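You operate a simulated robot arm through the tools that you are given. There is no shell and no other tool.

The job below is to be done with a simulated robot arm. You get a single attempt, and the scene is never put back.

TASK
Dry the long board and set out the roll, the tomato and the olives.
Fine: rub the splash off with the blue sponge and put it back before the food goes on. Set down upright: what you pick out. What is to be rubbed or washed off counts as gone when no trace of it is left.

It is judged by the outcome, as a careful person would: the job done as asked, and still so three seconds after it is handed in. It fails if anything else is knocked over, pushed out of place, dropped, spilled or broken.

THE ROBOT
A 6-joint arm with a two-finger gripper, fixed in place. Base frame: the origin is on the floor under the middle of its stand, x ahead of it, y to its left, z up. Lengths are in m, angles in rad, forces in N, time in s.
It reaches about 1.572 m from its shoulder. Its first joint turns from -2.897 to 2.897 rad. Payload 2.45 kg.
The tool frame sits at the grasp point between the pads (the TCP): z along the fingers, y along the line on which they close. The tips reach 0.02 m beyond it. The gripper opens to 0.14 m; its body begins 0.168 m behind the TCP.
Orientation is that of the tool frame in the base frame, as a unit quaternion [x, y, z, w]. With the fingers straight down and closing along the base's y, the tool's x points along the base's -x, its y along +y and its z along -z.

THE INTERFACE
- The arm moves only by the tool send_rows. Its argument "series" is a list of rows, each an object of numbers (a shift or turn left out is 0, a gripper value left out holds the last): "tx", "ty", "tz": the shift along the tool's x, y, z in m; "rx", "ry", "rz": the turn, a rotation vector about the tool's x, y, z in rad; "hand": the finger opening in m, from 0 to 0.14. In form: [{"tx": .., "ty": .., "tz": .., "rx": .., "ry": .., "rz": .., "hand": ..}, ...]. A call has 1 to 20 rows; each row is the pose to reach, as a shift and turn from the pose commanded when the call began, along the tool's axes at that moment. Rows are played at 5 a second. More than 0.05 m and 0.15 rad between two rows, or a gripper value outside its range, and nothing of the call is played. Where a pose cannot be reached the arm comes as near as it can. A force on the tool above 40 N (or 10 N above the force at the start of the call, whichever is more), or a blocked arm, ends the call early, and 0.2 s more pass. The fingers move at their own pace (about 0.045 m/s each) and stop on an object; they squeeze with about 41 N. The grip force told is the motor's: it shows also when the fingers shut on nothing. Time passes only in rows, and 0.2 s behind the last, so rows that repeat a pose let the fingers close. The reply holds the time, the measured pose of the TCP, the force on the tool along the base axes, the opening and the grip force, in the units named above and with some noise, with the torque about the TCP (base axes, N m) and any sound that the robot's microphone picked up.
- Cameras (640 x 400 px; columns grow to the right, rows downward): "scene" is fixed at [0.2202, 0.499, 1.5018]; the picture's right is [-0.55, -0.84, 0.00], its down [-0.50, 0.33, -0.80] and it looks along [0.67, -0.44, -0.59] (base axes); focal length 336 px, centre (320, 200). "wrist" rides on the gripper at [0.078, 0.011, -0.209] in the tool frame; the picture's right is [-0.14, 0.99, 0.00], its down [-0.92, -0.13, -0.37] and it looks along [-0.36, -0.05, 0.93] (tool axes); focal length 280 px, centre (320, 200). There is no depth. A picture from a camera that has moved, and an enlarged one, comes with that camera's place and axes in the base frame and with its lens.
- capture(camera): a new picture of that camera. The clock stands still meanwhile.
- close_up(camera, box): a new picture of the part [left, top, right, bottom] of that camera's present view, enlarged. The clock stands still meanwhile.
- close_job(): hands the job in; it is judged then, once.

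Places have to be worked out from the pictures, the camera data and where the tool is seen. Open the gripper and draw the arm clear of the work before you hand the job in, unless the task says otherwise.

The tools are called after ">>>" as name(argument=value, ...) on one line, values as JSON. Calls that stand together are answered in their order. send_rows: Moves the arm, as the interface text tells. Its arguments: {"type":"object","properties":{"series":{"type":"array"}},"required":["series"]} The other tools are called the same way: capture (camera) takes a picture; close_up (camera, box) takes an enlarged picture of a part of a camera's view; close_job () hands the job in.

At the start:

```text
time_s: 0.0
eef_pos: [0.599, 0.2939, 1.2178]
tool_rot: [0.0, 1.0, -0.001, 0.001]
contact_force: [-0.4, -0.3, 0.6]
ft_torque: [0.02, 0.0, 0.0]
opening: 0.1401
grip_force: 0.1
```

scene: 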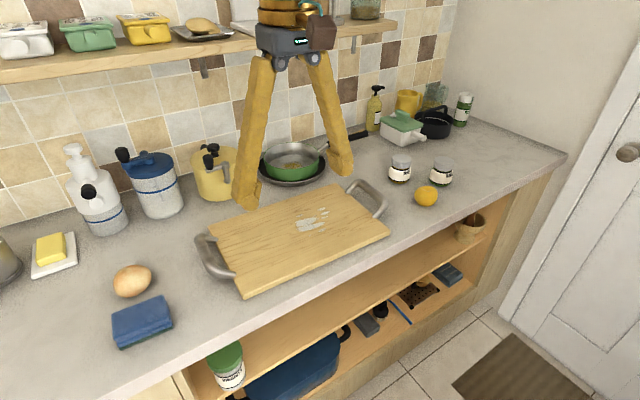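
wrist: 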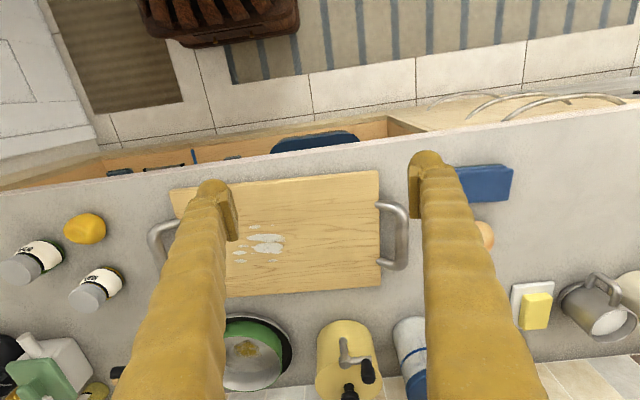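

I'll begin by looking closely at the scene to identify the roll, tomato, olives, sponge and the splash.

>>> close_up(camera="scene", box=[340, 80, 500, 220])

>>> close_up(camera="scene", box=[0, 200, 220, 360])

>>> close_up(camera="scene", box=[180, 140, 400, 300])

>>> close_up(camera="scene", box=[180, 200, 500, 400])

>>> close_up(camera="scene", box=[0, 0, 400, 120])

>>> capture(camera="wrist")

```text
2.86 times, centred on (420, 150) of scene
camera zoom: at [0.2202, 0.499, 1.5018], right [-0.55, -0.84, 0.0], down [-0.5, 0.33, -0.8], along [0.67, -0.44, -0.59], focal length 961 px, centre (34, 343)
```

zoom: 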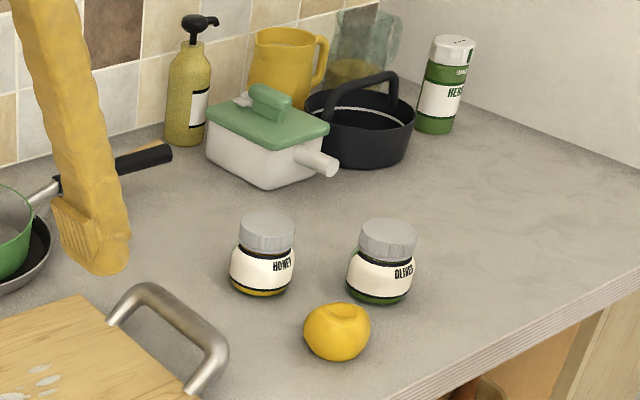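

```text
2.50 times, centred on (110, 280) of scene
camera zoom: at [0.2202, 0.499, 1.5018], right [-0.55, -0.84, 0.0], down [-0.5, 0.33, -0.8], along [0.67, -0.44, -0.59], focal length 841 px, centre (845, 0)
```

zoom: 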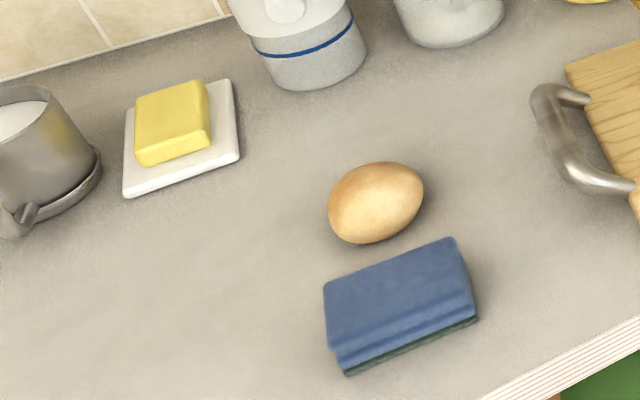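

```text
2.50 times, centred on (290, 220) of scene
camera zoom: at [0.2202, 0.499, 1.5018], right [-0.55, -0.84, 0.0], down [-0.5, 0.33, -0.8], along [0.67, -0.44, -0.59], focal length 841 px, centre (395, 150)
```

zoom: 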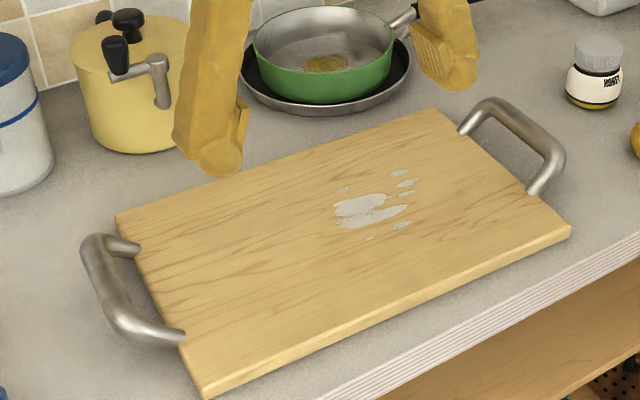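

```text
2.00 times, centred on (340, 300) of scene
camera zoom: at [0.2202, 0.499, 1.5018], right [-0.55, -0.84, 0.0], down [-0.5, 0.33, -0.8], along [0.67, -0.44, -0.59], focal length 673 px, centre (280, 0)
```

zoom: 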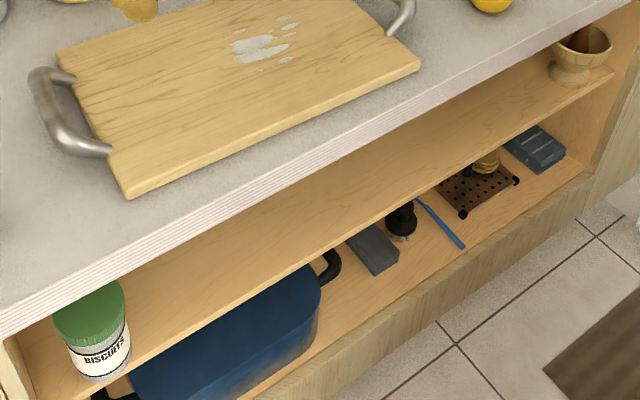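

```text
1.60 times, centred on (200, 60) of scene
camera zoom: at [0.2202, 0.499, 1.5018], right [-0.55, -0.84, 0.0], down [-0.5, 0.33, -0.8], along [0.67, -0.44, -0.59], focal length 538 px, centre (512, 424)
```

zoom: 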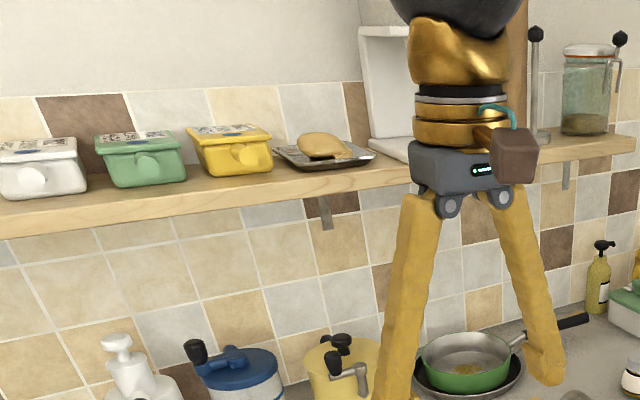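

```text
taken
camera wrist: at [0.5213, 0.3047, 1.4272], right [0.14, 0.99, 0.0], down [0.92, -0.13, 0.37], along [0.37, -0.05, -0.93], focal length 280 px, centre (320, 200)
```

wrist: 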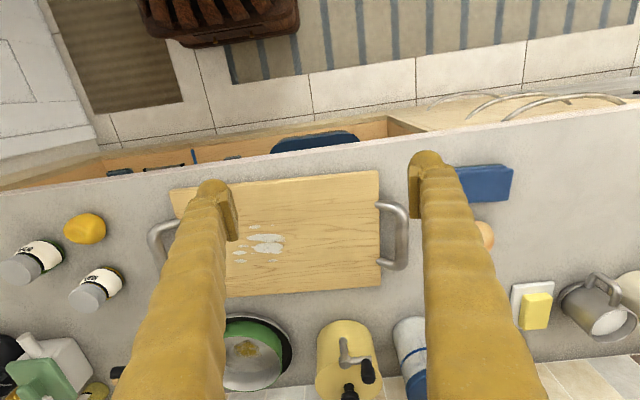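

The olives jar (right-hand one, labelled OLIVES), honey jar (left one) and a yellow round fruit (likely the tomato) are identified. I zoom in more on the candidates for the roll and on the round yellow fruit.

>>> close_up(camera="scene", box=[100, 255, 180, 305])

>>> close_up(camera="scene", box=[160, 5, 240, 55])

>>> close_up(camera="scene", box=[380, 150, 460, 210])

>>> close_up(camera="scene", box=[340, 210, 500, 340])

>>> close_up(camera="wrist", box=[0, 160, 200, 400])

>>> close_up(camera="wrist", box=[400, 140, 640, 340])

```text
8.00 times, centred on (140, 280) of scene
camera zoom: at [0.2202, 0.499, 1.5018], right [-0.55, -0.84, 0.0], down [-0.5, 0.33, -0.8], along [0.67, -0.44, -0.59], focal length 2691 px, centre (1760, -440)
```

zoom: 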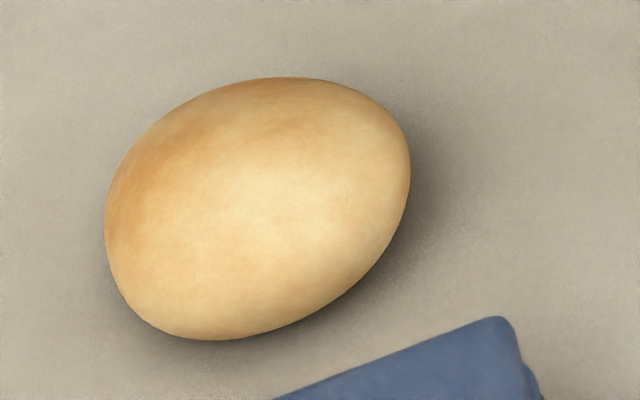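

```text
8.00 times, centred on (200, 30) of scene
camera zoom: at [0.2202, 0.499, 1.5018], right [-0.55, -0.84, 0.0], down [-0.5, 0.33, -0.8], along [0.67, -0.44, -0.59], focal length 2691 px, centre (1280, 1560)
```

zoom: 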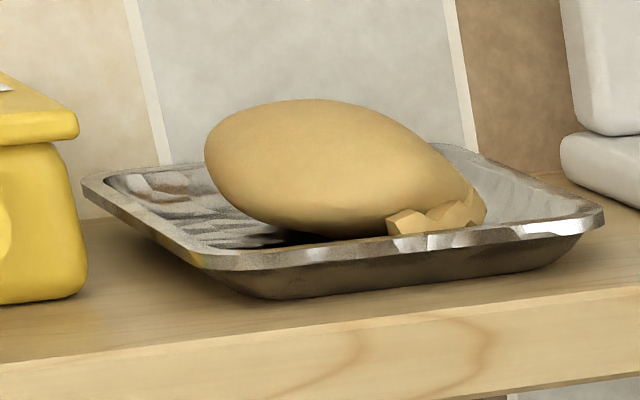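

```text
6.67 times, centred on (420, 180) of scene
camera zoom: at [0.2202, 0.499, 1.5018], right [-0.55, -0.84, 0.0], down [-0.5, 0.33, -0.8], along [0.67, -0.44, -0.59], focal length 2242 px, centre (-347, 333)
```

zoom: 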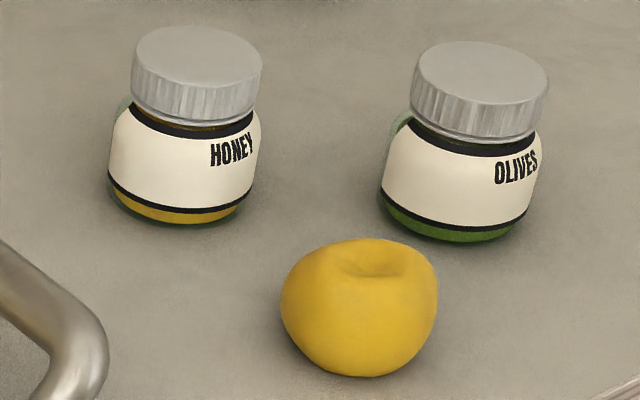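

```text
3.08 times, centred on (420, 275) of scene
camera zoom: at [0.2202, 0.499, 1.5018], right [-0.55, -0.84, 0.0], down [-0.5, 0.33, -0.8], along [0.67, -0.44, -0.59], focal length 1035 px, centre (12, -31)
```

zoom: 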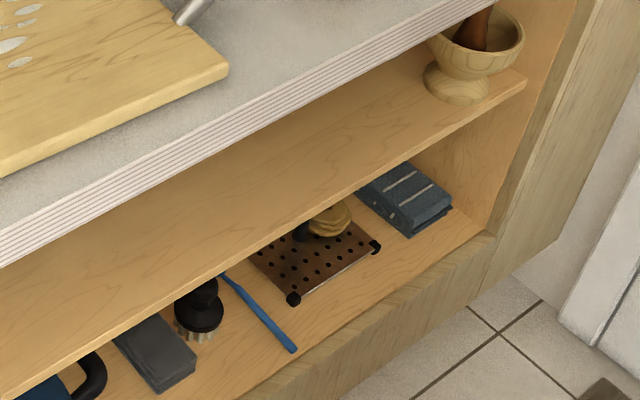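

```text
1.67 times, centred on (100, 280) of wrist
camera zoom: at [0.5213, 0.3047, 1.4272], right [0.14, 0.99, 0.0], down [0.92, -0.13, 0.37], along [0.37, -0.05, -0.93], focal length 467 px, centre (687, 67)
```

zoom: 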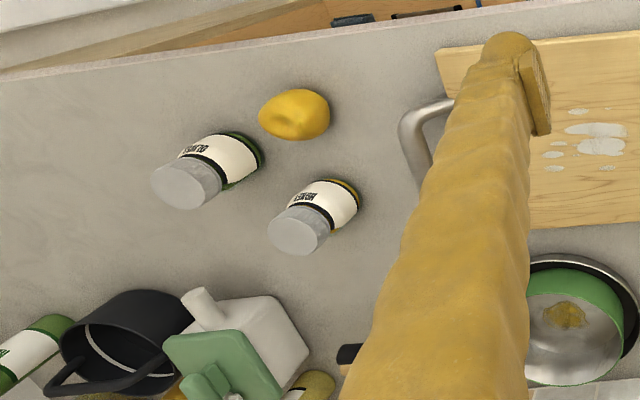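

```text
2.00 times, centred on (520, 240) of wrist
camera zoom: at [0.5213, 0.3047, 1.4272], right [0.14, 0.99, 0.0], down [0.92, -0.13, 0.37], along [0.37, -0.05, -0.93], focal length 561 px, centre (-80, 120)
```

zoom: 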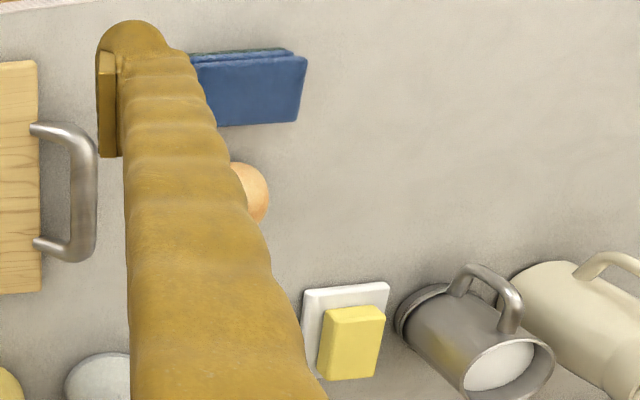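

The chicken-like thing on the shelf isn't the roll; the brown bun at about (0.85, 0.58) is, the yellow tomato is near (0.715, -0.19) and the olives jar near (0.78, -0.34). The blue sponge is at about (0.73, 0.58), counter z about 0.90, board top about 0.92. I move above the sponge first, staying well clear, to get a refined wrist view.

>>> send_rows(series=[{"tx": -0.0165, "ty": 0.0354, "tz": 0.021, "hand": 0.14}, {"tx": -0.033, "ty": 0.0708, "tz": 0.042}, {"tx": -0.0495, "ty": 0.1062, "tz": 0.063}, {"tx": -0.066, "ty": 0.1416, "tz": 0.084}, {"tx": -0.0825, "ty": 0.177, "tz": 0.105}, {"tx": -0.099, "ty": 0.2124, "tz": 0.126}, {"tx": -0.1155, "ty": 0.2478, "tz": 0.147}, {"tx": -0.132, "ty": 0.2832, "tz": 0.168}, {"tx": -0.132, "ty": 0.2832, "tz": 0.168}])

```text
time_s: 2.0
eef_pos: [0.7309, 0.5766, 1.0489]
tool_rot: [0.0, 1.0, 0.0, 0.0]
contact_force: [0.3, 0.1, 0.5]
ft_torque: [-0.05, 0.01, 0.0]
opening: 0.14
grip_force: 0.0
```

The arm reached (0.731, 0.577, 1.049). I take pictures from both cameras to refine the sponge's position and thickness.

>>> capture(camera="wrist")

>>> capture(camera="scene")

>>> close_up(camera="scene", box=[70, 220, 230, 360])

```text
taken
camera wrist: at [0.6534, 0.5868, 1.2588], right [0.14, 0.99, 0.0], down [0.92, -0.13, 0.37], along [0.37, -0.05, -0.93], focal length 280 px, centre (320, 200)
```

wrist: 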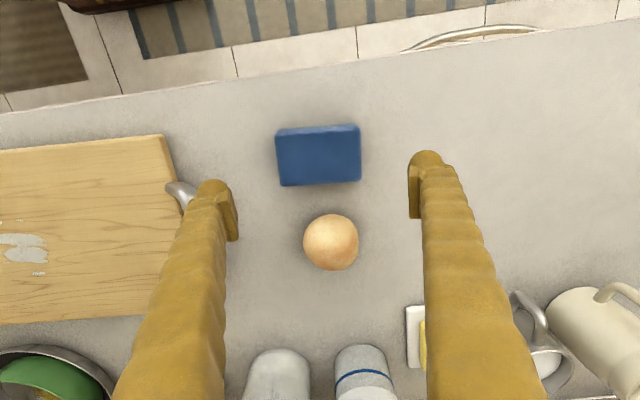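

```text
taken
```

scene: 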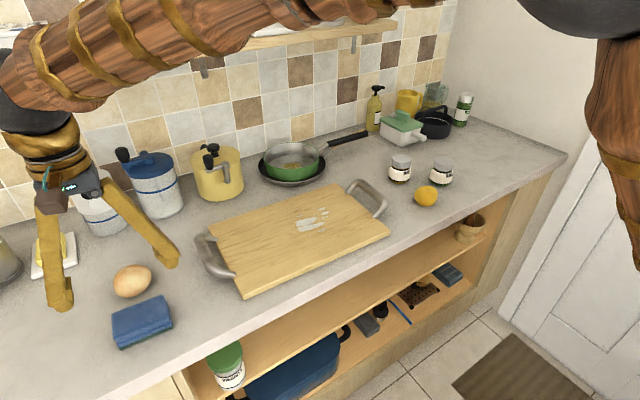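

```text
2.86 times, centred on (150, 290) of scene
camera zoom: at [0.2202, 0.499, 1.5018], right [-0.55, -0.84, 0.0], down [-0.5, 0.33, -0.8], along [0.67, -0.44, -0.59], focal length 961 px, centre (806, -57)
```

zoom: 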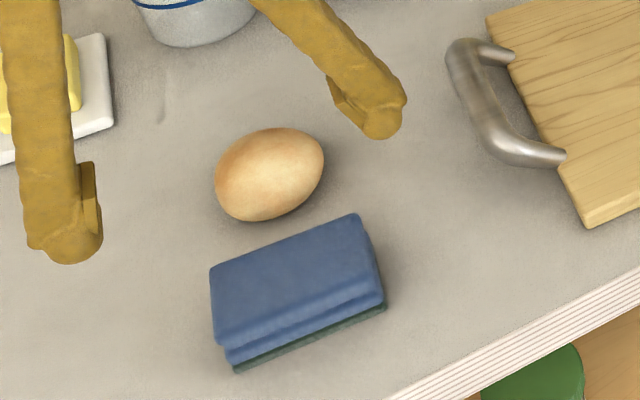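

The wrist view puts the sponge centre at about (0.730, 0.577), ~0.096 long in y, ~0.06 wide, top near z 0.945, turned about 0.06 rad. I descend with open fingers around its ends to TCP z about 0.942 and look before closing.

>>> send_rows(series=[{"tz": 0.03, "rz": 0.02}, {"tz": 0.06, "rz": 0.04}, {"tz": 0.085, "rz": 0.06}, {"tz": 0.107, "rz": 0.06}, {"tz": 0.107, "rz": 0.06}])

>>> capture(camera="wrist")

>>> close_up(camera="scene", box=[70, 220, 230, 360])

```text
time_s: 3.2
eef_pos: [0.7297, 0.5766, 0.9438]
tool_rot: [0.03, 1.0, 0.0, 0.001]
contact_force: [-0.2, -0.8, -0.2]
ft_torque: [0.01, -0.02, -0.01]
opening: 0.1399
grip_force: 0.0
```

```text
taken
camera wrist: at [0.6535, 0.593, 1.1532], right [0.2, 0.98, 0.0], down [0.91, -0.18, 0.37], along [0.36, -0.07, -0.93], focal length 280 px, centre (320, 200)
```

wrist: 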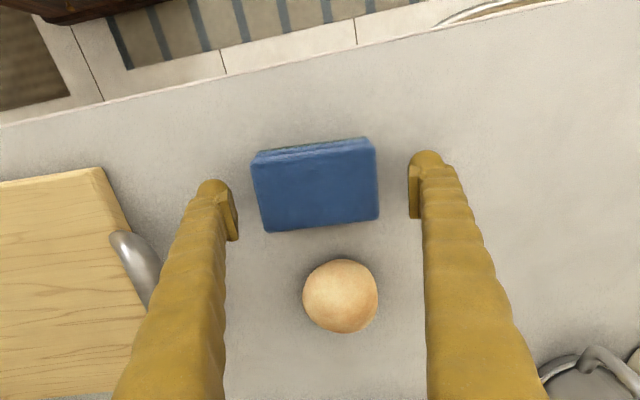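

```text
2.86 times, centred on (150, 290) of scene
camera zoom: at [0.2202, 0.499, 1.5018], right [-0.55, -0.84, 0.0], down [-0.5, 0.33, -0.8], along [0.67, -0.44, -0.59], focal length 961 px, centre (806, -57)
```

zoom: 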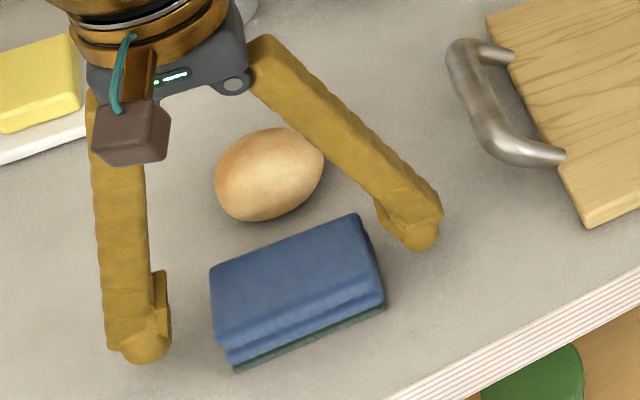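

The sponge sits centred between the pads (about 16 px margin on the left and 30 on the right, consistent with its 0.096 m length) and aligned with the jaws. I close on it now.

>>> send_rows(series=[{"hand": 0.08}, {"hand": 0.08}, {"hand": 0.08}, {"hand": 0.08}, {"hand": 0.08}])

>>> capture(camera="wrist")

```text
time_s: 4.4
eef_pos: [0.7298, 0.5781, 0.9438]
tool_rot: [0.03, 1.0, -0.001, 0.001]
contact_force: [0.4, 0.5, 0.5]
ft_torque: [0.02, -0.01, 0.01]
opening: 0.0947
grip_force: 40.8
```

```text
taken
camera wrist: at [0.6535, 0.593, 1.1535], right [0.2, 0.98, 0.0], down [0.91, -0.18, 0.37], along [0.36, -0.07, -0.93], focal length 280 px, centre (320, 200)
```

wrist: 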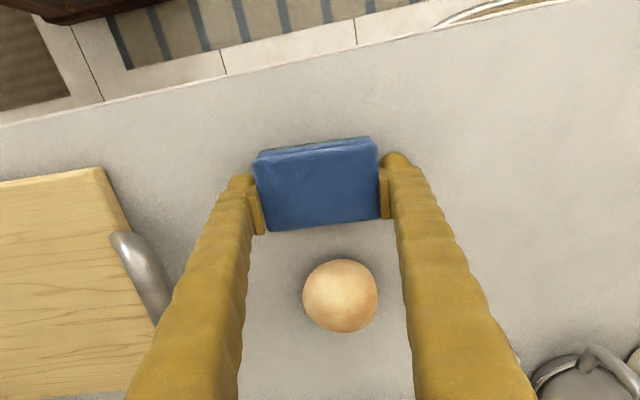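

Gripped at 0.095 opening with 41 N; the sponge's home is TCP (0.730, 0.578, 0.944). I lift it straight up 0.12 m and check it comes along.

>>> send_rows(series=[{"tz": -0.02}, {"tz": -0.05}, {"tz": -0.085}, {"tz": -0.12}, {"tz": -0.12}])

>>> capture(camera="scene")

>>> capture(camera="wrist")

```text
time_s: 5.6
eef_pos: [0.7315, 0.5777, 1.0618]
tool_rot: [0.031, 1.0, 0.0, 0.001]
contact_force: [0.4, -0.3, -0.3]
ft_torque: [-0.03, -0.02, 0.0]
opening: 0.0941
grip_force: 41.2
```

```text
taken
```

scene: 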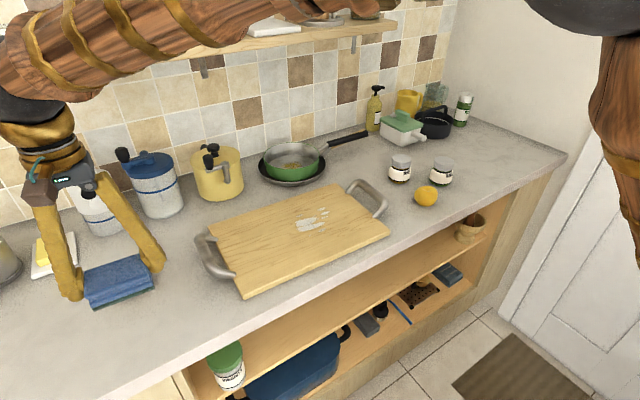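

```text
taken
camera wrist: at [0.6544, 0.5927, 1.2722], right [0.2, 0.98, 0.0], down [0.91, -0.18, 0.37], along [0.36, -0.07, -0.93], focal length 280 px, centre (320, 200)
```

wrist: 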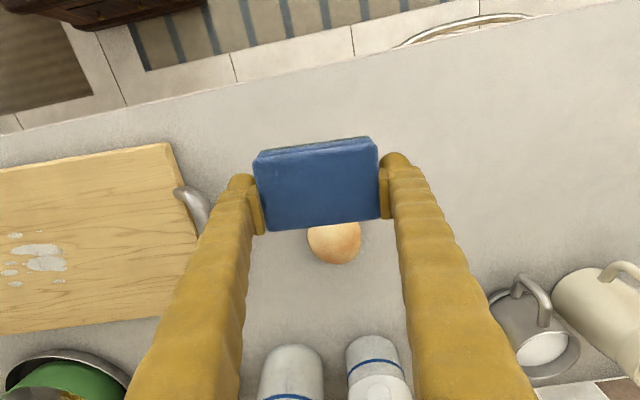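

The sponge came up cleanly. I carry it over the left side of the splash on the board, around (0.80, 0.20), at z 1.06.

>>> send_rows(series=[{"tx": -0.0114, "ty": -0.0466}, {"tx": -0.0228, "ty": -0.0932}, {"tx": -0.0342, "ty": -0.1398}, {"tx": -0.0455, "ty": -0.1864}, {"tx": -0.0569, "ty": -0.233}, {"tx": -0.0683, "ty": -0.2796}, {"tx": -0.0797, "ty": -0.3262}, {"tx": -0.0911, "ty": -0.3728}, {"tx": -0.0911, "ty": -0.3728}])

>>> capture(camera="wrist")

>>> capture(camera="scene")

```text
time_s: 7.6
eef_pos: [0.8014, 0.2016, 1.0624]
tool_rot: [0.03, 1.0, 0.0, 0.0]
contact_force: [0.1, 0.1, 0.2]
ft_torque: [0.02, 0.02, -0.01]
opening: 0.0938
grip_force: 41.5
```

```text
taken
camera wrist: at [0.7243, 0.2164, 1.2728], right [0.2, 0.98, 0.0], down [0.91, -0.18, 0.37], along [0.36, -0.07, -0.93], focal length 280 px, centre (320, 200)
```

wrist: 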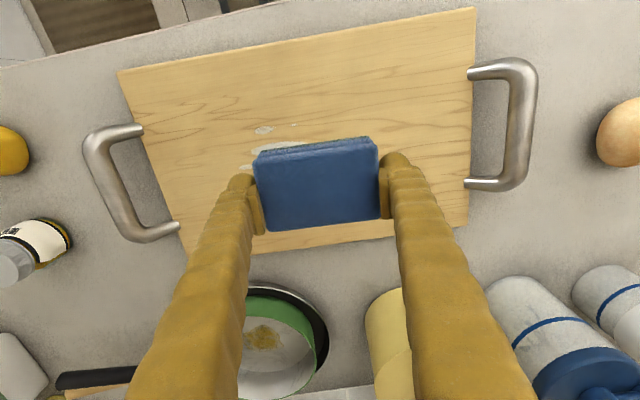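

```text
taken
```

scene: 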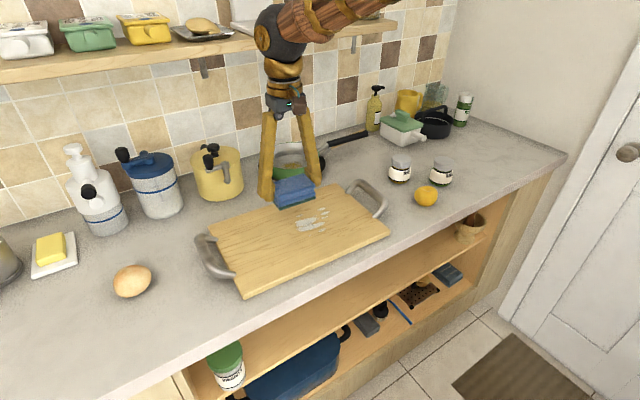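

Loose droplets peek out at about (0.756, 0.14–0.18), so the splash spans roughly x 0.755–0.84, y 0.08–0.185. I lower the sponge toward the board in small steps to find contact.

>>> send_rows(series=[{"tz": 0.03}, {"tz": 0.06}, {"tz": 0.078}, {"tz": 0.084}, {"tz": 0.084}])

```text
time_s: 8.8
eef_pos: [0.8, 0.1996, 0.9776]
tool_rot: [0.031, 1.0, 0.001, 0.001]
contact_force: [-0.2, 0.4, 0.0]
ft_torque: [0.02, 0.0, 0.01]
opening: 0.094
grip_force: 41.2
```

No contact yet at TCP z 0.978. I continue in 3 mm steps until a light force shows.

>>> send_rows(series=[{"tz": 0.003}, {"tz": 0.006}, {"tz": 0.006}])

>>> close_up(camera="scene", box=[240, 150, 380, 250])

```text
time_s: 9.6
eef_pos: [0.7998, 0.1999, 0.9725]
tool_rot: [0.031, 1.0, 0.001, 0.001]
contact_force: [0.0, 0.9, -0.4]
ft_torque: [0.05, -0.03, -0.04]
opening: 0.0943
grip_force: 40.8
```

```text
4.00 times, centred on (310, 200) of scene
camera zoom: at [0.2202, 0.499, 1.5018], right [-0.55, -0.84, 0.0], down [-0.5, 0.33, -0.8], along [0.67, -0.44, -0.59], focal length 1345 px, centre (360, 200)
```

zoom: 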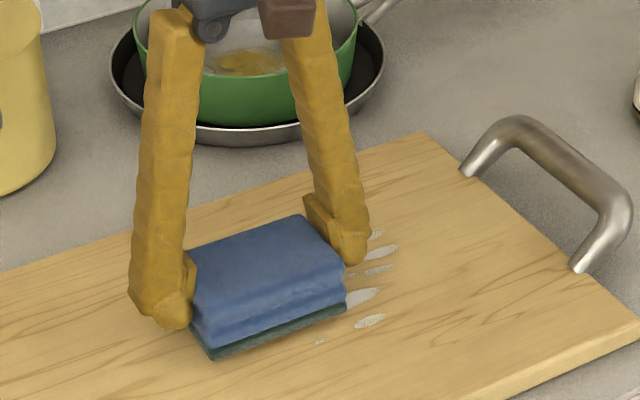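

The sponge is just above the board. I keep lowering by 2 mm steps.

>>> send_rows(series=[{"tz": 0.002}, {"tz": 0.004}, {"tz": 0.004}])

```text
time_s: 10.4
eef_pos: [0.7993, 0.2004, 0.9685]
tool_rot: [0.03, 1.0, 0.0, 0.001]
contact_force: [0.3, -0.6, -0.1]
ft_torque: [-0.01, 0.04, 0.01]
opening: 0.0937
grip_force: 41.0
```

Still free at 0.9685; another few small steps down.

>>> send_rows(series=[{"tz": 0.002}, {"tz": 0.004}, {"tz": 0.004}])

```text
time_s: 11.2
eef_pos: [0.7992, 0.1997, 0.964]
tool_rot: [0.03, 1.0, 0.001, 0.001]
contact_force: [-0.1, 0.5, 0.0]
ft_torque: [0.01, 0.02, 0.01]
opening: 0.0939
grip_force: 40.9
```

>>> close_up(camera="scene", box=[250, 180, 350, 250])

>>> send_rows(series=[{"tz": 0.0015}, {"tz": 0.003}, {"tz": 0.003}])

```text
5.71 times, centred on (300, 215) of scene
camera zoom: at [0.2202, 0.499, 1.5018], right [-0.55, -0.84, 0.0], down [-0.5, 0.33, -0.8], along [0.67, -0.44, -0.59], focal length 1922 px, centre (434, 114)
```

zoom: 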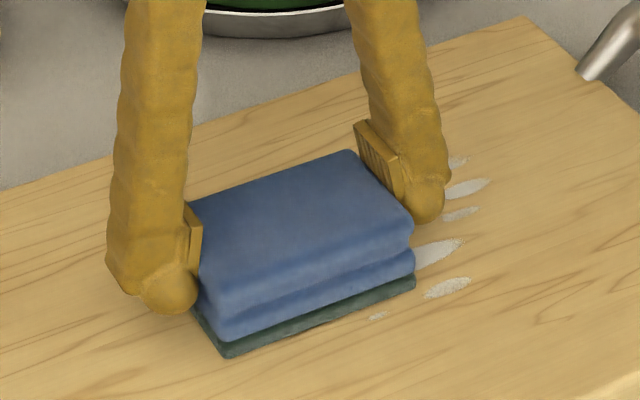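

```text
time_s: 12.0
eef_pos: [0.8002, 0.2002, 0.9626]
tool_rot: [0.03, 1.0, 0.001, 0.001]
contact_force: [-8.5, 2.3, 26.2]
ft_torque: [0.01, 0.58, 0.0]
opening: 0.0944
grip_force: 41.1
```

Contact found at TCP z about 0.9625 (26 N at the commanded 0.961). I ease off 1 mm for a lighter press and rub across the splash: one stroke to the right, shift toward the front, and back.

>>> send_rows(series=[{"tz": -0.001}, {"ty": -0.02, "tz": -0.001}, {"ty": -0.04, "tz": -0.001}, {"ty": -0.06, "tz": -0.001}, {"ty": -0.08, "tz": -0.001}, {"ty": -0.1, "tz": -0.001}, {"ty": -0.12, "tz": -0.001}, {"ty": -0.14, "tz": -0.001}, {"ty": -0.14, "tx": 0.015, "tz": -0.001}, {"ty": -0.14, "tx": 0.03, "tz": -0.001}, {"ty": -0.12, "tx": 0.03, "tz": -0.001}, {"ty": -0.1, "tx": 0.03, "tz": -0.001}, {"ty": -0.08, "tx": 0.03, "tz": -0.001}, {"ty": -0.06, "tx": 0.03, "tz": -0.001}, {"ty": -0.04, "tx": 0.03, "tz": -0.001}, {"ty": -0.02, "tx": 0.03, "tz": -0.001}, {"ty": 0.0, "tx": 0.03, "tz": -0.001}])

>>> close_up(camera="scene", box=[200, 150, 400, 300])

>>> capture(camera="wrist")

```text
time_s: 13.3
eef_pos: [0.7949, 0.1173, 0.9632]
tool_rot: [0.029, 1.0, 0.001, 0.001]
contact_force: [-0.3, -2.5, 9.3]
ft_torque: [-0.15, 0.25, 0.12]
opening: 0.0937
grip_force: 41.1
stopped in row 6: the force on the tool passed its limit at 41 N (the readings are from after the stop); the commanded pose is now the measured one
```

```text
2.67 times, centred on (300, 225) of scene
camera zoom: at [0.2202, 0.499, 1.5018], right [-0.55, -0.84, 0.0], down [-0.5, 0.33, -0.8], along [0.67, -0.44, -0.59], focal length 897 px, centre (373, 133)
```

zoom: 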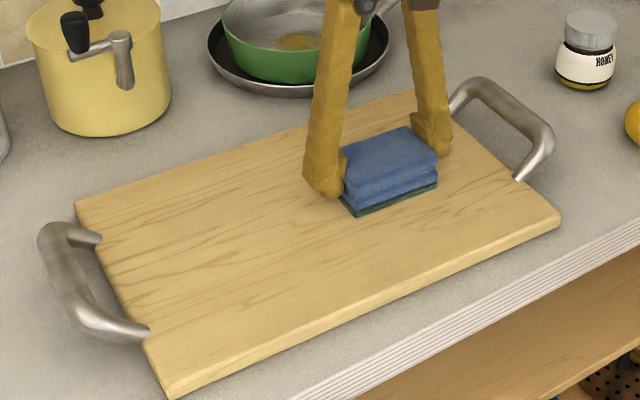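

```text
taken
camera wrist: at [0.7174, 0.132, 1.1722], right [0.2, 0.98, 0.0], down [0.91, -0.18, 0.37], along [0.37, -0.07, -0.93], focal length 280 px, centre (320, 200)
```

wrist: 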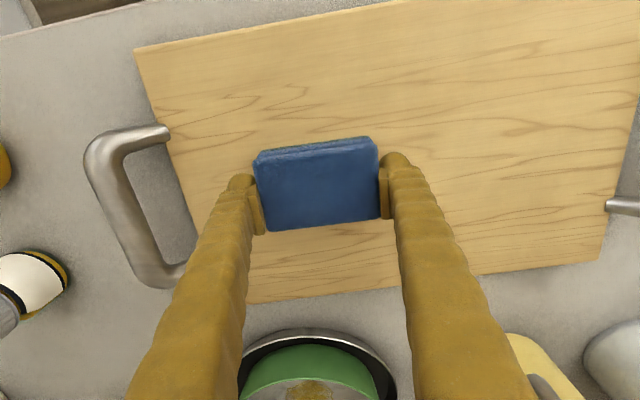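

The press peaked past the limit, and the pose was reset there with 9 N of press left; the visible part of the splash already looks gone. I continue slower, a hair lighter.

>>> send_rows(series=[{"ty": -0.01, "tz": -0.0004}, {"ty": -0.02, "tz": -0.0004}, {"ty": -0.03, "tz": -0.0004}, {"ty": -0.04, "tz": -0.0004}, {"ty": -0.05, "tz": -0.0004}, {"ty": -0.05, "tx": 0.01, "tz": -0.0004}, {"ty": -0.05, "tx": 0.02, "tz": -0.0004}, {"ty": -0.05, "tx": 0.03, "tz": -0.0004}, {"ty": -0.04, "tx": 0.03, "tz": -0.0004}, {"ty": -0.03, "tx": 0.03, "tz": -0.0004}, {"ty": -0.02, "tx": 0.03, "tz": -0.0004}, {"ty": -0.01, "tx": 0.03, "tz": -0.0004}, {"ty": 0.0, "tx": 0.03, "tz": -0.0004}, {"ty": 0.01, "tx": 0.03, "tz": -0.0004}, {"ty": 0.02, "tx": 0.03, "tz": -0.0004}, {"ty": 0.03, "tx": 0.03, "tz": -0.0004}, {"ty": 0.045, "tx": 0.03, "tz": -0.0004}, {"ty": 0.06, "tx": 0.03, "tz": -0.0004}, {"ty": 0.075, "tx": 0.03, "tz": -0.0004}])

>>> close_up(camera="scene", box=[200, 150, 400, 300])

```text
time_s: 17.3
eef_pos: [0.7703, 0.1945, 0.962]
tool_rot: [0.031, 1.0, 0.0, 0.003]
contact_force: [1.7, -14.4, 32.7]
ft_torque: [-0.24, 0.41, 0.15]
opening: 0.0943
grip_force: 41.1
```

```text
2.67 times, centred on (300, 225) of scene
camera zoom: at [0.2202, 0.499, 1.5018], right [-0.55, -0.84, 0.0], down [-0.5, 0.33, -0.8], along [0.67, -0.44, -0.59], focal length 897 px, centre (373, 133)
```

zoom: 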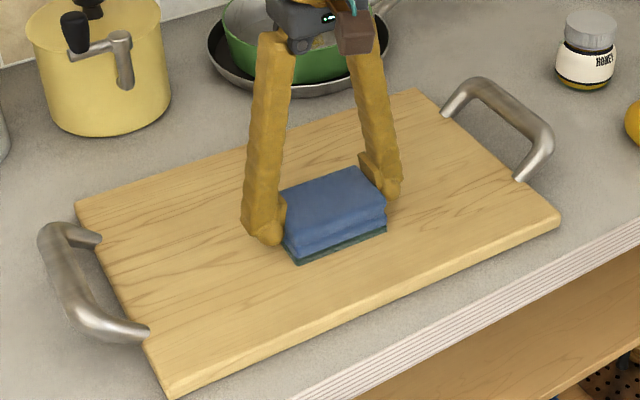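

Almost everything looks gone, press is 33 N. I ease up by 1 mm and do the back stroke at x about 0.83.

>>> send_rows(series=[{"tz": -0.001}, {"tx": -0.012, "tz": -0.001}, {"tx": -0.024, "tz": -0.001}, {"tx": -0.036, "tz": -0.001}, {"tx": -0.048, "tz": -0.001}, {"tx": -0.06, "tz": -0.001}, {"tx": -0.06, "ty": -0.012, "tz": -0.001}, {"tx": -0.06, "ty": -0.024, "tz": -0.001}, {"tx": -0.06, "ty": -0.036, "tz": -0.001}, {"tx": -0.06, "ty": -0.048, "tz": -0.001}, {"tx": -0.06, "ty": -0.06, "tz": -0.001}, {"tx": -0.06, "ty": -0.072, "tz": -0.001}, {"tx": -0.06, "ty": -0.084, "tz": -0.001}, {"tx": -0.06, "ty": -0.096, "tz": -0.001}, {"tx": -0.06, "ty": -0.108, "tz": -0.001}, {"tx": -0.06, "ty": -0.12, "tz": -0.001}, {"tx": -0.06, "ty": -0.13, "tz": -0.001}, {"tx": -0.06, "ty": -0.13, "tz": -0.001}])

>>> close_up(camera="scene", box=[200, 150, 400, 300])

```text
time_s: 21.1
eef_pos: [0.8228, 0.0606, 0.9629]
tool_rot: [0.029, 1.0, 0.001, 0.001]
contact_force: [0.1, 0.7, -0.4]
ft_torque: [0.01, -0.02, 0.01]
opening: 0.0941
grip_force: 41.3
```

```text
2.67 times, centred on (300, 225) of scene
camera zoom: at [0.2202, 0.499, 1.5018], right [-0.55, -0.84, 0.0], down [-0.5, 0.33, -0.8], along [0.67, -0.44, -0.59], focal length 897 px, centre (373, 133)
```

zoom: 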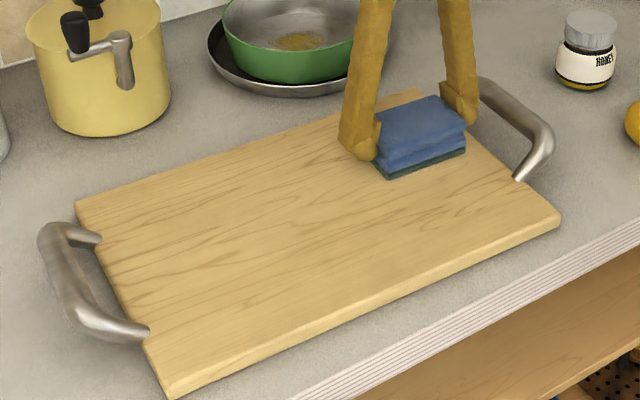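

That stroke ended without contact force, so I lower 1 mm and rub back along the rear line and again down the middle.

>>> send_rows(series=[{"tz": 0.0012}, {"ty": 0.012, "tz": 0.0012}, {"ty": 0.024, "tz": 0.0012}, {"ty": 0.036, "tz": 0.0012}, {"ty": 0.048, "tz": 0.0012}, {"ty": 0.06, "tz": 0.0012}, {"ty": 0.072, "tz": 0.0012}, {"ty": 0.084, "tz": 0.0012}, {"ty": 0.096, "tz": 0.0012}, {"ty": 0.108, "tz": 0.0012}, {"ty": 0.12, "tz": 0.0012}, {"ty": 0.13, "tz": 0.0012}, {"ty": 0.13, "tz": 0.0012, "tx": 0.012}, {"ty": 0.13, "tz": 0.0012, "tx": 0.024}, {"ty": 0.13, "tz": 0.0012, "tx": 0.034}])

>>> capture(camera="wrist")

>>> close_up(camera="scene", box=[200, 150, 400, 300])

```text
time_s: 24.3
eef_pos: [0.7954, 0.1921, 0.9627]
tool_rot: [0.031, 1.0, 0.001, 0.002]
contact_force: [9.1, -1.5, 23.6]
ft_torque: [0.13, 0.1, -0.02]
opening: 0.0939
grip_force: 40.9
```

```text
taken
camera wrist: at [0.7178, 0.2081, 1.1723], right [0.2, 0.98, 0.0], down [0.91, -0.18, 0.37], along [0.36, -0.07, -0.93], focal length 280 px, centre (320, 200)
```

wrist: 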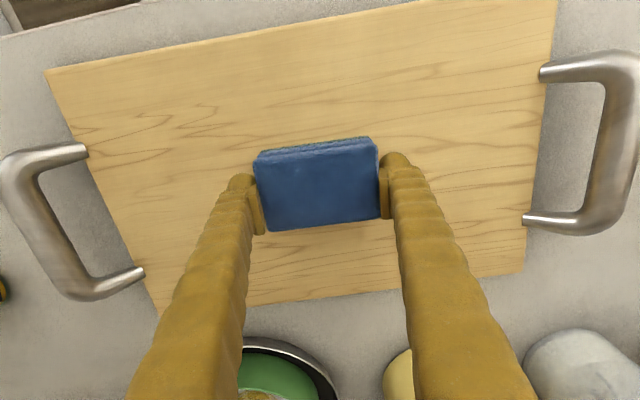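

```text
2.67 times, centred on (300, 225) of scene
camera zoom: at [0.2202, 0.499, 1.5018], right [-0.55, -0.84, 0.0], down [-0.5, 0.33, -0.8], along [0.67, -0.44, -0.59], focal length 897 px, centre (373, 133)
```

zoom: 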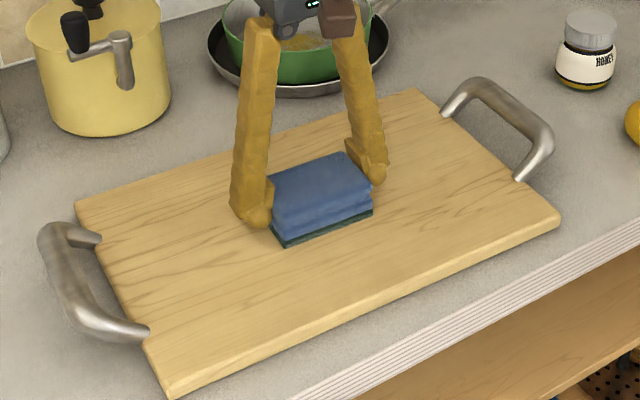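

The board looks clean and hasn't moved. One more middle stroke under moderate pressure for good measure, then I lift off to inspect.

>>> send_rows(series=[{"tz": -0.0003}, {"ty": -0.012, "tz": -0.0003}, {"ty": -0.024, "tz": -0.0003}, {"ty": -0.036, "tz": -0.0003}, {"ty": -0.048, "tz": -0.0003}, {"ty": -0.06, "tz": -0.0003}, {"ty": -0.072, "tz": -0.0003}, {"ty": -0.084, "tz": -0.0003}, {"ty": -0.096, "tz": -0.0003}, {"ty": -0.108, "tz": -0.0003}, {"ty": -0.12, "tz": -0.0003}, {"ty": -0.13, "tz": -0.0003}, {"ty": -0.13, "tz": -0.01}, {"ty": -0.13, "tz": -0.04}, {"ty": -0.12, "tz": -0.08}, {"ty": -0.1, "tz": -0.12}, {"ty": -0.1, "tz": -0.12}])

>>> capture(camera="wrist")

>>> close_up(camera="scene", box=[270, 180, 370, 250])

>>> capture(camera="scene")

```text
time_s: 27.9
eef_pos: [0.7875, 0.0899, 1.0842]
tool_rot: [0.03, 1.0, 0.001, 0.002]
contact_force: [0.1, 0.1, 0.8]
ft_torque: [-0.03, -0.03, -0.01]
opening: 0.0939
grip_force: 40.8
```

```text
taken
camera wrist: at [0.7118, 0.1048, 1.293], right [0.2, 0.98, 0.0], down [0.91, -0.18, 0.37], along [0.36, -0.07, -0.93], focal length 280 px, centre (320, 200)
```

wrist: 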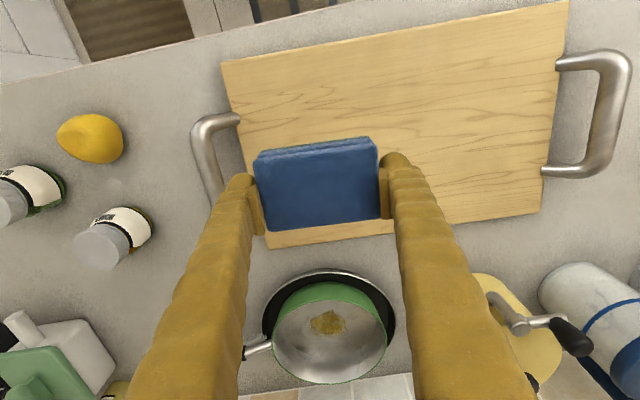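

```text
5.71 times, centred on (320, 215) of scene
camera zoom: at [0.2202, 0.499, 1.5018], right [-0.55, -0.84, 0.0], down [-0.5, 0.33, -0.8], along [0.67, -0.44, -0.59], focal length 1922 px, centre (320, 114)
```

zoom: 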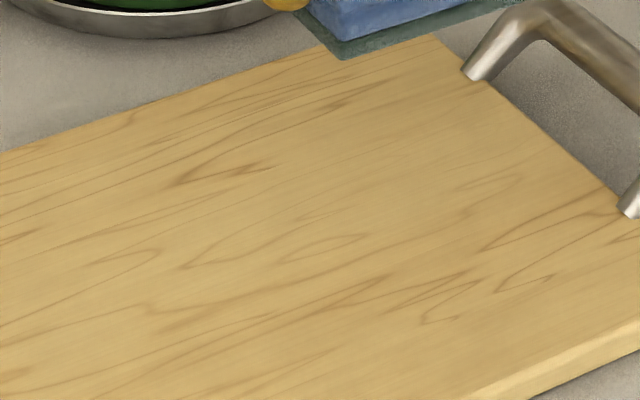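

```text
taken
```

scene: 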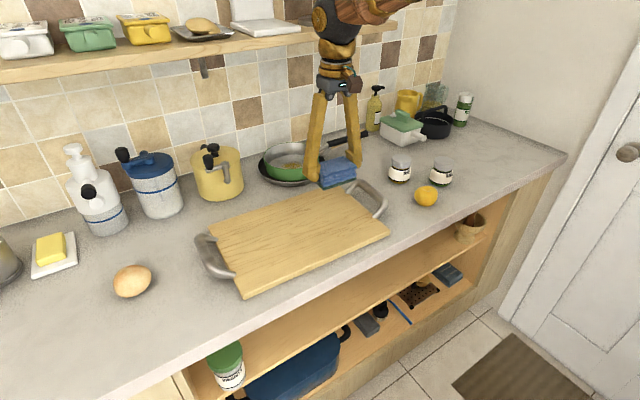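

The board looks dry. Before returning the sponge I check the wiped area at higher magnification for any faint trace.

>>> close_up(camera="scene", box=[285, 195, 345, 240])

>>> close_up(camera="scene", box=[200, 170, 400, 300])

>>> close_up(camera="wrist", box=[220, 20, 420, 160])

```text
8.89 times, centred on (315, 218) of scene
camera zoom: at [0.2202, 0.499, 1.5018], right [-0.55, -0.84, 0.0], down [-0.5, 0.33, -0.8], along [0.67, -0.44, -0.59], focal length 2990 px, centre (364, 44)
```

zoom: 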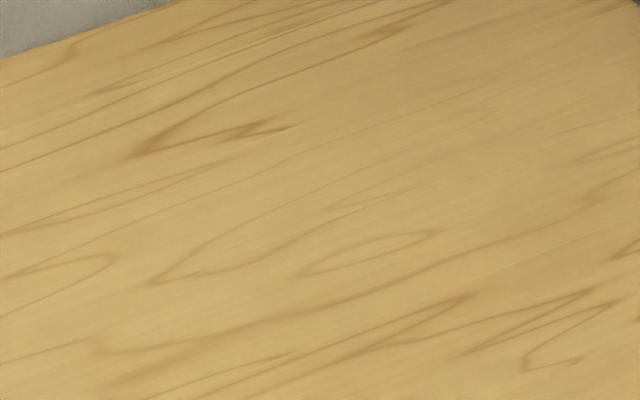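

```text
3.08 times, centred on (300, 235) of scene
camera zoom: at [0.2202, 0.499, 1.5018], right [-0.55, -0.84, 0.0], down [-0.5, 0.33, -0.8], along [0.67, -0.44, -0.59], focal length 1035 px, centre (382, 92)
```

zoom: 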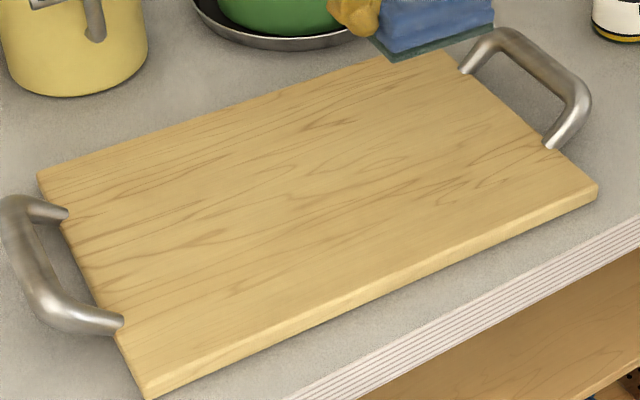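

```text
2.86 times, centred on (320, 90) of wrist
camera zoom: at [0.7118, 0.1048, 1.293], right [0.2, 0.98, 0.0], down [0.91, -0.18, 0.37], along [0.36, -0.07, -0.93], focal length 801 px, centre (320, 514)
```

zoom: 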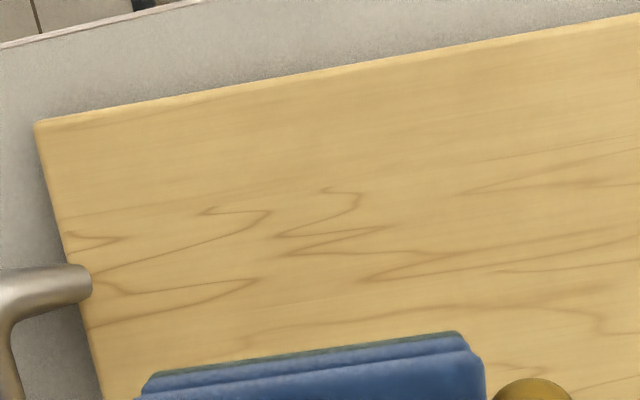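

In the magnified view the grain in the wiped area may be slightly paler, so I want a second angle. I move left to about (0.75, 0.37) so the wrist camera sees the wiped area unobstructed.

>>> send_rows(series=[{"tx": 0.009, "ty": 0.0462}, {"tx": 0.018, "ty": 0.0923}, {"tx": 0.0271, "ty": 0.1385}, {"tx": 0.0361, "ty": 0.1847}, {"tx": 0.0452, "ty": 0.2308}, {"tx": 0.0542, "ty": 0.277}, {"tx": 0.0542, "ty": 0.277}])

>>> capture(camera="wrist")

>>> close_up(camera="wrist", box=[60, 120, 260, 260])

>>> close_up(camera="scene", box=[280, 180, 380, 250])

```text
time_s: 29.5
eef_pos: [0.7509, 0.3725, 1.0822]
tool_rot: [0.031, 1.0, 0.001, 0.001]
contact_force: [-0.1, -0.6, -0.5]
ft_torque: [0.02, -0.03, 0.0]
opening: 0.0938
grip_force: 41.0
```

```text
taken
camera wrist: at [0.6742, 0.3882, 1.2912], right [0.2, 0.98, 0.0], down [0.91, -0.18, 0.37], along [0.36, -0.07, -0.93], focal length 280 px, centre (320, 200)
```

wrist: 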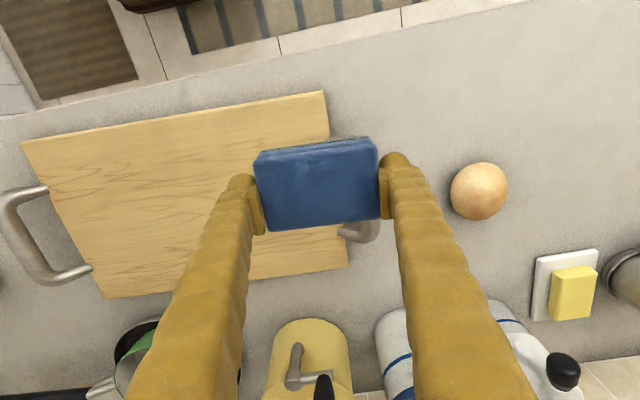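

```text
2.86 times, centred on (160, 190) of wrist
camera zoom: at [0.6742, 0.3882, 1.2912], right [0.2, 0.98, 0.0], down [0.91, -0.18, 0.37], along [0.36, -0.07, -0.93], focal length 801 px, centre (777, 229)
```

zoom: 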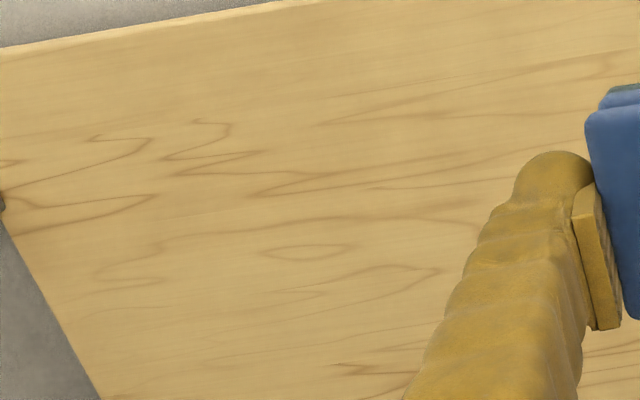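

```text
5.71 times, centred on (330, 215) of scene
camera zoom: at [0.2202, 0.499, 1.5018], right [-0.55, -0.84, 0.0], down [-0.5, 0.33, -0.8], along [0.67, -0.44, -0.59], focal length 1922 px, centre (263, 114)
```

zoom: 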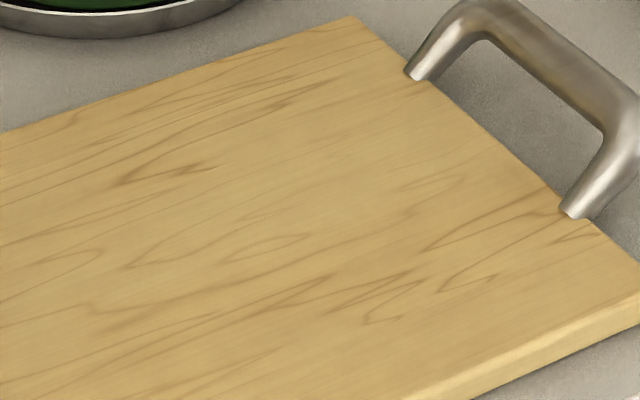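

No distinct spots in either view. I take one last very tight look at the rear-right and middle part of the former splash.

>>> close_up(camera="scene", box=[312, 200, 336, 216])

>>> close_up(camera="scene", box=[292, 214, 324, 238])

```text
16.00 times, centred on (324, 208) of scene
camera zoom: at [0.2202, 0.499, 1.5018], right [-0.55, -0.84, 0.0], down [-0.5, 0.33, -0.8], along [0.67, -0.44, -0.59], focal length 5382 px, centre (256, 72)
```

zoom: 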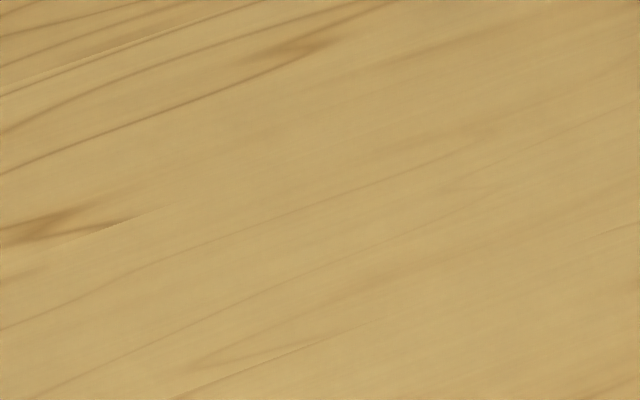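

```text
16.00 times, centred on (308, 226) of scene
camera zoom: at [0.2202, 0.499, 1.5018], right [-0.55, -0.84, 0.0], down [-0.5, 0.33, -0.8], along [0.67, -0.44, -0.59], focal length 5382 px, centre (512, -216)
```

zoom: 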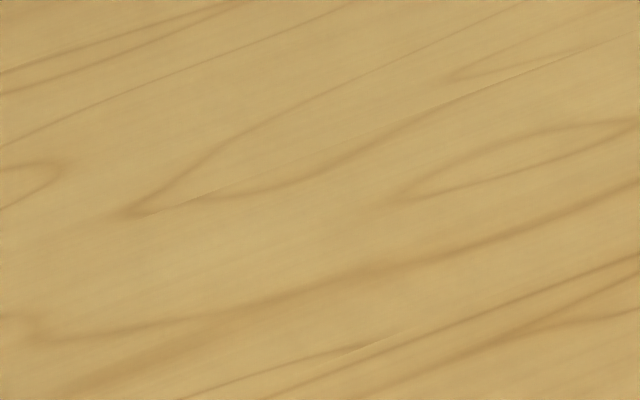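

I notice a thin light line near where one tiny droplet was (scene px ~(311, 235)); I zoom in tighter there to make sure it is only grain.

>>> close_up(camera="scene", box=[305, 231, 317, 239])

>>> close_up(camera="wrist", box=[150, 130, 220, 180])

```text
16.00 times, centred on (311, 235) of scene
camera zoom: at [0.2202, 0.499, 1.5018], right [-0.55, -0.84, 0.0], down [-0.5, 0.33, -0.8], along [0.67, -0.44, -0.59], focal length 5382 px, centre (464, -360)
```

zoom: 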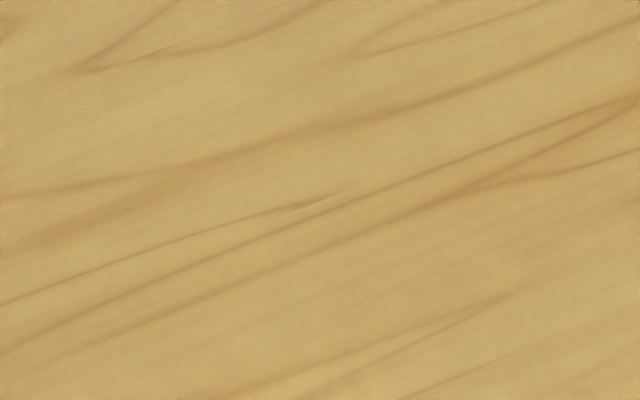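

```text
8.00 times, centred on (185, 155) of wrist
camera zoom: at [0.6742, 0.3882, 1.2912], right [0.2, 0.98, 0.0], down [0.91, -0.18, 0.37], along [0.36, -0.07, -0.93], focal length 2243 px, centre (1400, 560)
```

zoom: 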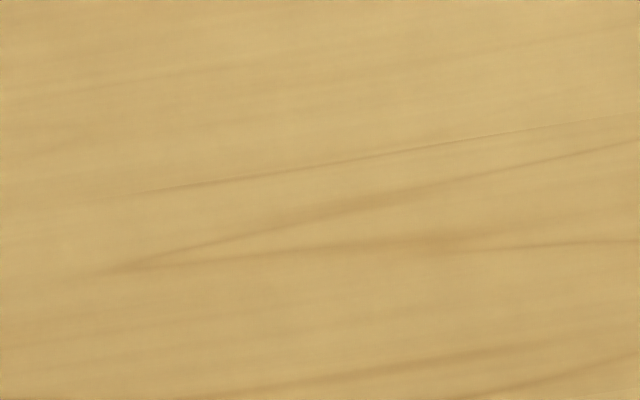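

Only wood grain remains, so the board is dry. I carry the sponge back above its home spot at (0.730, 0.578).

>>> send_rows(series=[{"tx": 0.0066, "ty": 0.041}, {"tx": 0.0132, "ty": 0.082}, {"tx": 0.0199, "ty": 0.123}, {"tx": 0.0266, "ty": 0.164}, {"tx": 0.0333, "ty": 0.205}, {"tx": 0.0333, "ty": 0.205}, {"tx": 0.0333, "ty": 0.205}])

```text
time_s: 31.1
eef_pos: [0.731, 0.5775, 1.0812]
tool_rot: [0.029, 1.0, 0.001, 0.001]
contact_force: [0.2, 0.0, -0.3]
ft_torque: [-0.01, 0.03, 0.01]
opening: 0.0938
grip_force: 41.5
```

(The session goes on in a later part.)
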